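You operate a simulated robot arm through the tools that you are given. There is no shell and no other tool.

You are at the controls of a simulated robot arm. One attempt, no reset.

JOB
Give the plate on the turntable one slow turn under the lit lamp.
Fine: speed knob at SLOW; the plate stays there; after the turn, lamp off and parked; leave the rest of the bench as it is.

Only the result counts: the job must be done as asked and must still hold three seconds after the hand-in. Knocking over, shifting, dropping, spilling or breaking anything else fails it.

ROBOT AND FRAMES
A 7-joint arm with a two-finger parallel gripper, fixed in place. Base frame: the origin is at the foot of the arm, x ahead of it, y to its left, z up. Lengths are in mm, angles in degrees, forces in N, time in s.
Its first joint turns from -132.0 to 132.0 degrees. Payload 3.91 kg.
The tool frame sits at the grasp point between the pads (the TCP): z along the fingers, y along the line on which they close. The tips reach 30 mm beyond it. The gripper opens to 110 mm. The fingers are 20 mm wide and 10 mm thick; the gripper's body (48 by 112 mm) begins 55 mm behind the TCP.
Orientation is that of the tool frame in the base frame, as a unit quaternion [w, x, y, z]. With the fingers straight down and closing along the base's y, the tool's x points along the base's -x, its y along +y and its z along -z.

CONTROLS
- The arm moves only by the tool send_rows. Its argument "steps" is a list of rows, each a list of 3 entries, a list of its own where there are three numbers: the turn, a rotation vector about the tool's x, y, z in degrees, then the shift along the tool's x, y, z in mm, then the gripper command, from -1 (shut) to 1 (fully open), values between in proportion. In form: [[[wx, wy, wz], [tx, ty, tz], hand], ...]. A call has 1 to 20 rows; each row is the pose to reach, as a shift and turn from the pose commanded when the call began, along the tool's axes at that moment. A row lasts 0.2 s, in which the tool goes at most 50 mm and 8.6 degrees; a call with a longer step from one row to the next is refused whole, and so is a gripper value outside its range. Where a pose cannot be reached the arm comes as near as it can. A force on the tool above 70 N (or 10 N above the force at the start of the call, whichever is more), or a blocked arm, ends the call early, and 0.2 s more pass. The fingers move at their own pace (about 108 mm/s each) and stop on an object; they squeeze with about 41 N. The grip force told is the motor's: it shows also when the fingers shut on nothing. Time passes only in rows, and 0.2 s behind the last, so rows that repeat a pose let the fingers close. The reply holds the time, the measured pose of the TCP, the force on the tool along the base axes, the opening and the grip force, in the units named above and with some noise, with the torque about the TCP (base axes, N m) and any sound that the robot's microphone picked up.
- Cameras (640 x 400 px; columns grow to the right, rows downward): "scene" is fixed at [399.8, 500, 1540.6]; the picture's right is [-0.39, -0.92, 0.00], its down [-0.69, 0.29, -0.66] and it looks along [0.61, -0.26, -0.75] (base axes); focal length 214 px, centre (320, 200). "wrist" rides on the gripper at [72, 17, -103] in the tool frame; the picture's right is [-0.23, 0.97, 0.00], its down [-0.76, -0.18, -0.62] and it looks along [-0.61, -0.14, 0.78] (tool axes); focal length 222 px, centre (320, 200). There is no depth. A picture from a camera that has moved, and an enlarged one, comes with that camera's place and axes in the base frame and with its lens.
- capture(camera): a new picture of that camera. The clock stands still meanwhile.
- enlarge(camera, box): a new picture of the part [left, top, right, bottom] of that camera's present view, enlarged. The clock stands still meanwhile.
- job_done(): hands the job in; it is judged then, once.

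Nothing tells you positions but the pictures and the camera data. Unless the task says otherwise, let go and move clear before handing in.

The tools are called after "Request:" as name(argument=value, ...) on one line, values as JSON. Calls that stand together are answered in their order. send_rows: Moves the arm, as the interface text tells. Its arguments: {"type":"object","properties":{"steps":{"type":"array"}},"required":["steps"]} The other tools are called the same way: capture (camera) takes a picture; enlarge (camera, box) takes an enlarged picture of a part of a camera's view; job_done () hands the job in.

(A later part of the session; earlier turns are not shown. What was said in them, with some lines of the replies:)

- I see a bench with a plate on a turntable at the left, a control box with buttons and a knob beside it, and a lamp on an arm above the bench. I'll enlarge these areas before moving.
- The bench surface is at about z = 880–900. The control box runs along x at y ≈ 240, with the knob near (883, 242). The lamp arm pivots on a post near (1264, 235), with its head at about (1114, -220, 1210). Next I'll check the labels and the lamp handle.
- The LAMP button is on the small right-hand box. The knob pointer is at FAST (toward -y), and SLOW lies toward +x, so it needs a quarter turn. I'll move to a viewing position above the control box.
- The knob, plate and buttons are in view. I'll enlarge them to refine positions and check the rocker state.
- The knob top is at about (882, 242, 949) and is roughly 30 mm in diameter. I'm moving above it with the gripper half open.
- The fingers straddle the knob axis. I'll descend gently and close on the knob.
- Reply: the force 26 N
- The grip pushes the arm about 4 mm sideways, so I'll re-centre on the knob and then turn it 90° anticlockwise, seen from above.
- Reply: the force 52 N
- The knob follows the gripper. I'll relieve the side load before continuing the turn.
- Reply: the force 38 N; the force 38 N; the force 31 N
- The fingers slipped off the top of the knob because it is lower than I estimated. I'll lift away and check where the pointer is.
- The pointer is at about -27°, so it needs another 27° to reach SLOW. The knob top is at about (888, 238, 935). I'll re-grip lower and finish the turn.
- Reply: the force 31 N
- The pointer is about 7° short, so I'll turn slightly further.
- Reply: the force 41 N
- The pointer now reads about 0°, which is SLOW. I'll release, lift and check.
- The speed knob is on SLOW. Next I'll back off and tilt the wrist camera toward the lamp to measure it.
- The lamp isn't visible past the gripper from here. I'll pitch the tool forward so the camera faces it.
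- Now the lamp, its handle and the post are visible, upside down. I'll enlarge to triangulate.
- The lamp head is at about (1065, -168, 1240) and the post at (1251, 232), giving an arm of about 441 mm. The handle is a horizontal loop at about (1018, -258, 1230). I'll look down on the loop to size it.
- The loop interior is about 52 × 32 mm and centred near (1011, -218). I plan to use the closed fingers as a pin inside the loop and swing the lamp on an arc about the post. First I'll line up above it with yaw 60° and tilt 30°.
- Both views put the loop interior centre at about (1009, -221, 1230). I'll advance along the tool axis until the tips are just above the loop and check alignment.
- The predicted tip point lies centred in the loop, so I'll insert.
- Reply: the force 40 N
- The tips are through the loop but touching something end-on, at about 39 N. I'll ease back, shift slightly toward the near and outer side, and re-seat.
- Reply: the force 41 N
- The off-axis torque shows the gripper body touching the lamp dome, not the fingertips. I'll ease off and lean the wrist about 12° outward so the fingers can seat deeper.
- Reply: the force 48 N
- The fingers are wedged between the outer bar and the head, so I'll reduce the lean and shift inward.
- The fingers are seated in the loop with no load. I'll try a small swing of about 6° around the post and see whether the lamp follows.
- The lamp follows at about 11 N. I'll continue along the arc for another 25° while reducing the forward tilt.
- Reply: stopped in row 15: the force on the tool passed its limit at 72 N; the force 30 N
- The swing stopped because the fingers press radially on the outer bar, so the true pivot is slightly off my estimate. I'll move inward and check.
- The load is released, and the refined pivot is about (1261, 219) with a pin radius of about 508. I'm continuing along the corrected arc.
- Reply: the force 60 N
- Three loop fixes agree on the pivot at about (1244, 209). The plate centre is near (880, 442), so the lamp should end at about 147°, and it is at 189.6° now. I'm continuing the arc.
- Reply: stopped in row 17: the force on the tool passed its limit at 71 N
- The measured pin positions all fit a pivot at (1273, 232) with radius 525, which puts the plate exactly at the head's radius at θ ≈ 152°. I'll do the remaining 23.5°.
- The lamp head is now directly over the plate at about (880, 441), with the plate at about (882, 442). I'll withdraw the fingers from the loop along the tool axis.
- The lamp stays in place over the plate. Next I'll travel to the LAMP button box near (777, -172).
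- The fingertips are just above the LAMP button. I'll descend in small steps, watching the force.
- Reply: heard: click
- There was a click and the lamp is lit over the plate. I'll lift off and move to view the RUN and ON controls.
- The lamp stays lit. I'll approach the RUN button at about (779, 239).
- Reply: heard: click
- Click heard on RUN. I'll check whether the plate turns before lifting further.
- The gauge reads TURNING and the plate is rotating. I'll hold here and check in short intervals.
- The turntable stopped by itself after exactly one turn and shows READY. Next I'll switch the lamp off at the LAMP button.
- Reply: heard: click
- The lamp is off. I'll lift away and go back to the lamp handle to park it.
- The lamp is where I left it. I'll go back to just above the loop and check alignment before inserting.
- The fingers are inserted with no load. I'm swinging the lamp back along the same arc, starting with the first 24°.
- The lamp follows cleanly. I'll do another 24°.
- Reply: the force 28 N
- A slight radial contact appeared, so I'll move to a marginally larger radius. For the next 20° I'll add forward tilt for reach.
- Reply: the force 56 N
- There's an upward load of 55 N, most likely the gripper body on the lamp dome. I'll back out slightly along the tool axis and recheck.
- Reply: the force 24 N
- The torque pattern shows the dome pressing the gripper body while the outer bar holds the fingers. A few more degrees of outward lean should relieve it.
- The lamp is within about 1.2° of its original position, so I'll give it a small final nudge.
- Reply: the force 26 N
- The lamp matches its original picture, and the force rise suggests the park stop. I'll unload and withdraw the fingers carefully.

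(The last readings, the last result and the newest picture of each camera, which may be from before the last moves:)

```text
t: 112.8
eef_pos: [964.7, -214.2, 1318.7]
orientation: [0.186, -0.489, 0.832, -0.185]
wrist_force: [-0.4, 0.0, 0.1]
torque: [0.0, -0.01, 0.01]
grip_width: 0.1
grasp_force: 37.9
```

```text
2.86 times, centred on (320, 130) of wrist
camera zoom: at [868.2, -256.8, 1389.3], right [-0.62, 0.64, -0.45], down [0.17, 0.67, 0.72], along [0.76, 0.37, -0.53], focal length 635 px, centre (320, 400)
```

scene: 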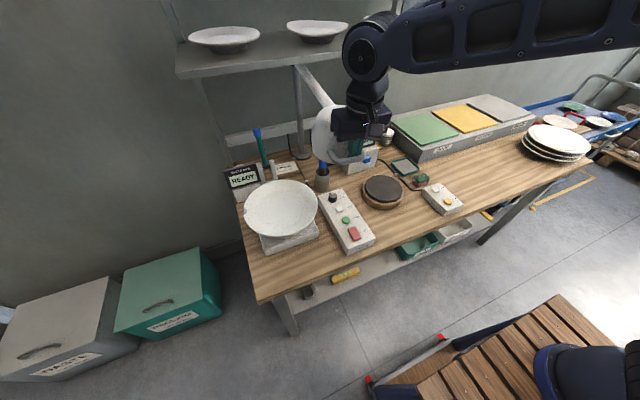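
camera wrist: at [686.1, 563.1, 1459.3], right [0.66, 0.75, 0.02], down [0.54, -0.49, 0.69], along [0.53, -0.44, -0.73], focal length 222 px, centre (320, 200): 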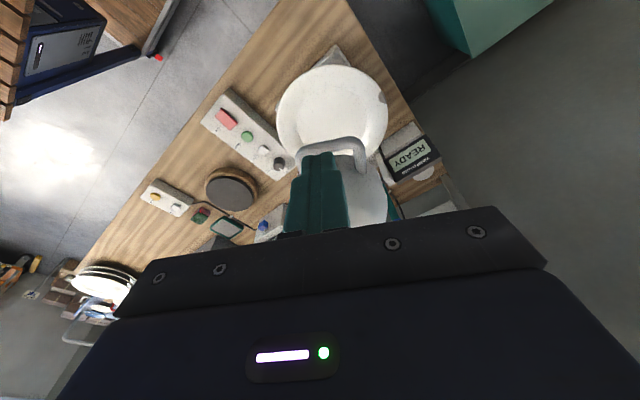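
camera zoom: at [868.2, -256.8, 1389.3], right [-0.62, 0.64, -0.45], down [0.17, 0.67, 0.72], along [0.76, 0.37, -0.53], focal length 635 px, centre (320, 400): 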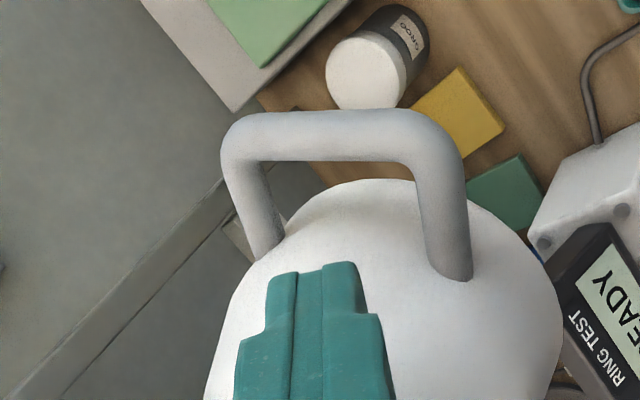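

The lamp is parked exactly as at the start. I'll move the arm clear and do a final check.

Request:
send_rows(steps=[[[0, 0, 0], [2, 25, -24], -1], [[0, 0, 0], [4, 50, -47], -1], [[0, 0, 0], [7, 76, -70], -1], [[0, 0, 0], [10, 101, -94], -1], [[0, 0, 0], [12, 126, -117], -1], [[0, 0, 0], [14, 152, -140], -1], [[0, 0, 0], [16, 177, -164], -1], [[0, 0, 0], [17.3, 202, -187], -1], [[0, 0, 0], [17.3, 202, -187], -1]])

Request:
capture(camera="scene")

Request:
enlarge(camera="scene", box=[220, 120, 400, 270])

Request:
enlarge(camera="scene", box=[160, 0, 480, 170])

Request:
enlarge(camera="scene", box=[300, 170, 390, 260])

```text
t: 114.8
eef_pos: [715.7, -113.4, 1379.4]
orientation: [0.186, -0.489, 0.832, -0.185]
wrist_force: [-0.5, 0.1, -0.3]
torque: [-0.02, 0.01, 0.02]
grip_width: 0.0
grasp_force: 38.0
```

```text
taken
```

scene: 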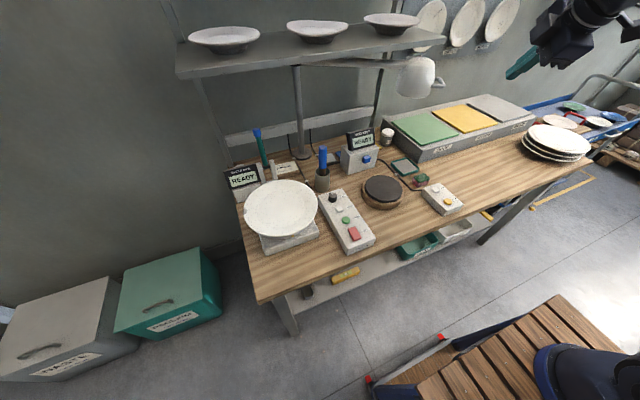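

```text
2.67 times, centred on (310, 195) of scene
camera zoom: at [399.8, 500.0, 1540.6], right [-0.39, -0.92, 0.0], down [-0.69, 0.29, -0.66], along [0.61, -0.26, -0.75], focal length 572 px, centre (347, 213)
```

zoom: 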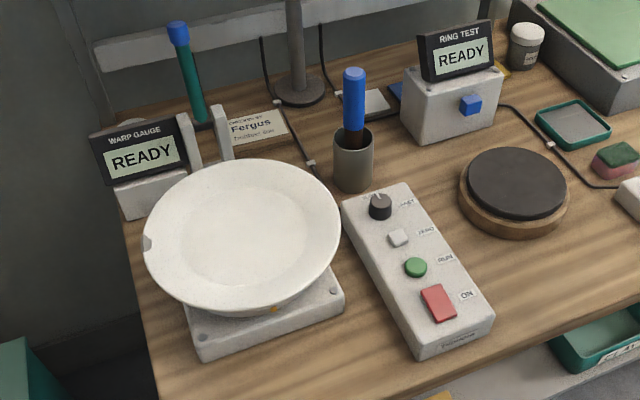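

```text
2.00 times, centred on (320, 85) of scene
camera zoom: at [399.8, 500.0, 1540.6], right [-0.39, -0.92, 0.0], down [-0.69, 0.29, -0.66], along [0.61, -0.26, -0.75], focal length 429 px, centre (320, 430)
```

zoom: 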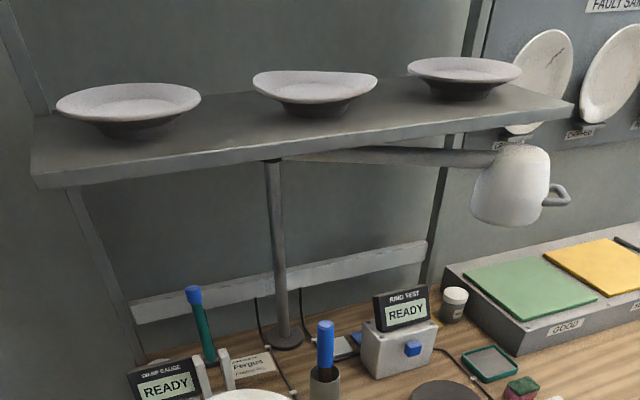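

```text
4.44 times, centred on (345, 215) of scene
camera zoom: at [399.8, 500.0, 1540.6], right [-0.39, -0.92, 0.0], down [-0.69, 0.29, -0.66], along [0.61, -0.26, -0.75], focal length 953 px, centre (209, 133)
```

zoom: 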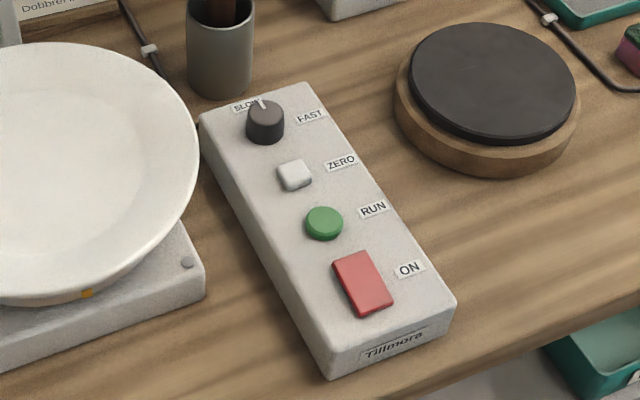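

The final views show the knob at SLOW, the plate on the turntable after one full turn, the gauge at READY, the lamp off and parked, and the rest of the bench unchanged. The arm is clear, so I'm handing in.

Request:
job_done()

```text
The job is handed in.
```

The plate got one slow turn under the lit lamp, and the job is handed in. The hand-in reply gave no verdict.

- **Speed knob:** it was at FAST, so I turned it to SLOW and left it there. My first grip slipped off partway, and I re-gripped lower to finish the turn.
- **Lamp and turn:** I swung the lamp over the plate, switched it on and pressed RUN once. The turntable made one full turn, stopped by itself and went back to READY. The chip on the plate's rim ended where it started.
- **Afterwards:** I switched the lamp off and swung it back until it matched its starting position in the camera view.
- **Rest of the bench:** in the final camera views, the plate is still on the turntable and nothing else looks moved. While swinging the lamp, the gripper pressed on its handle and head a few times; two of those stopped the arm at its 70 N limit. I saw no damage.
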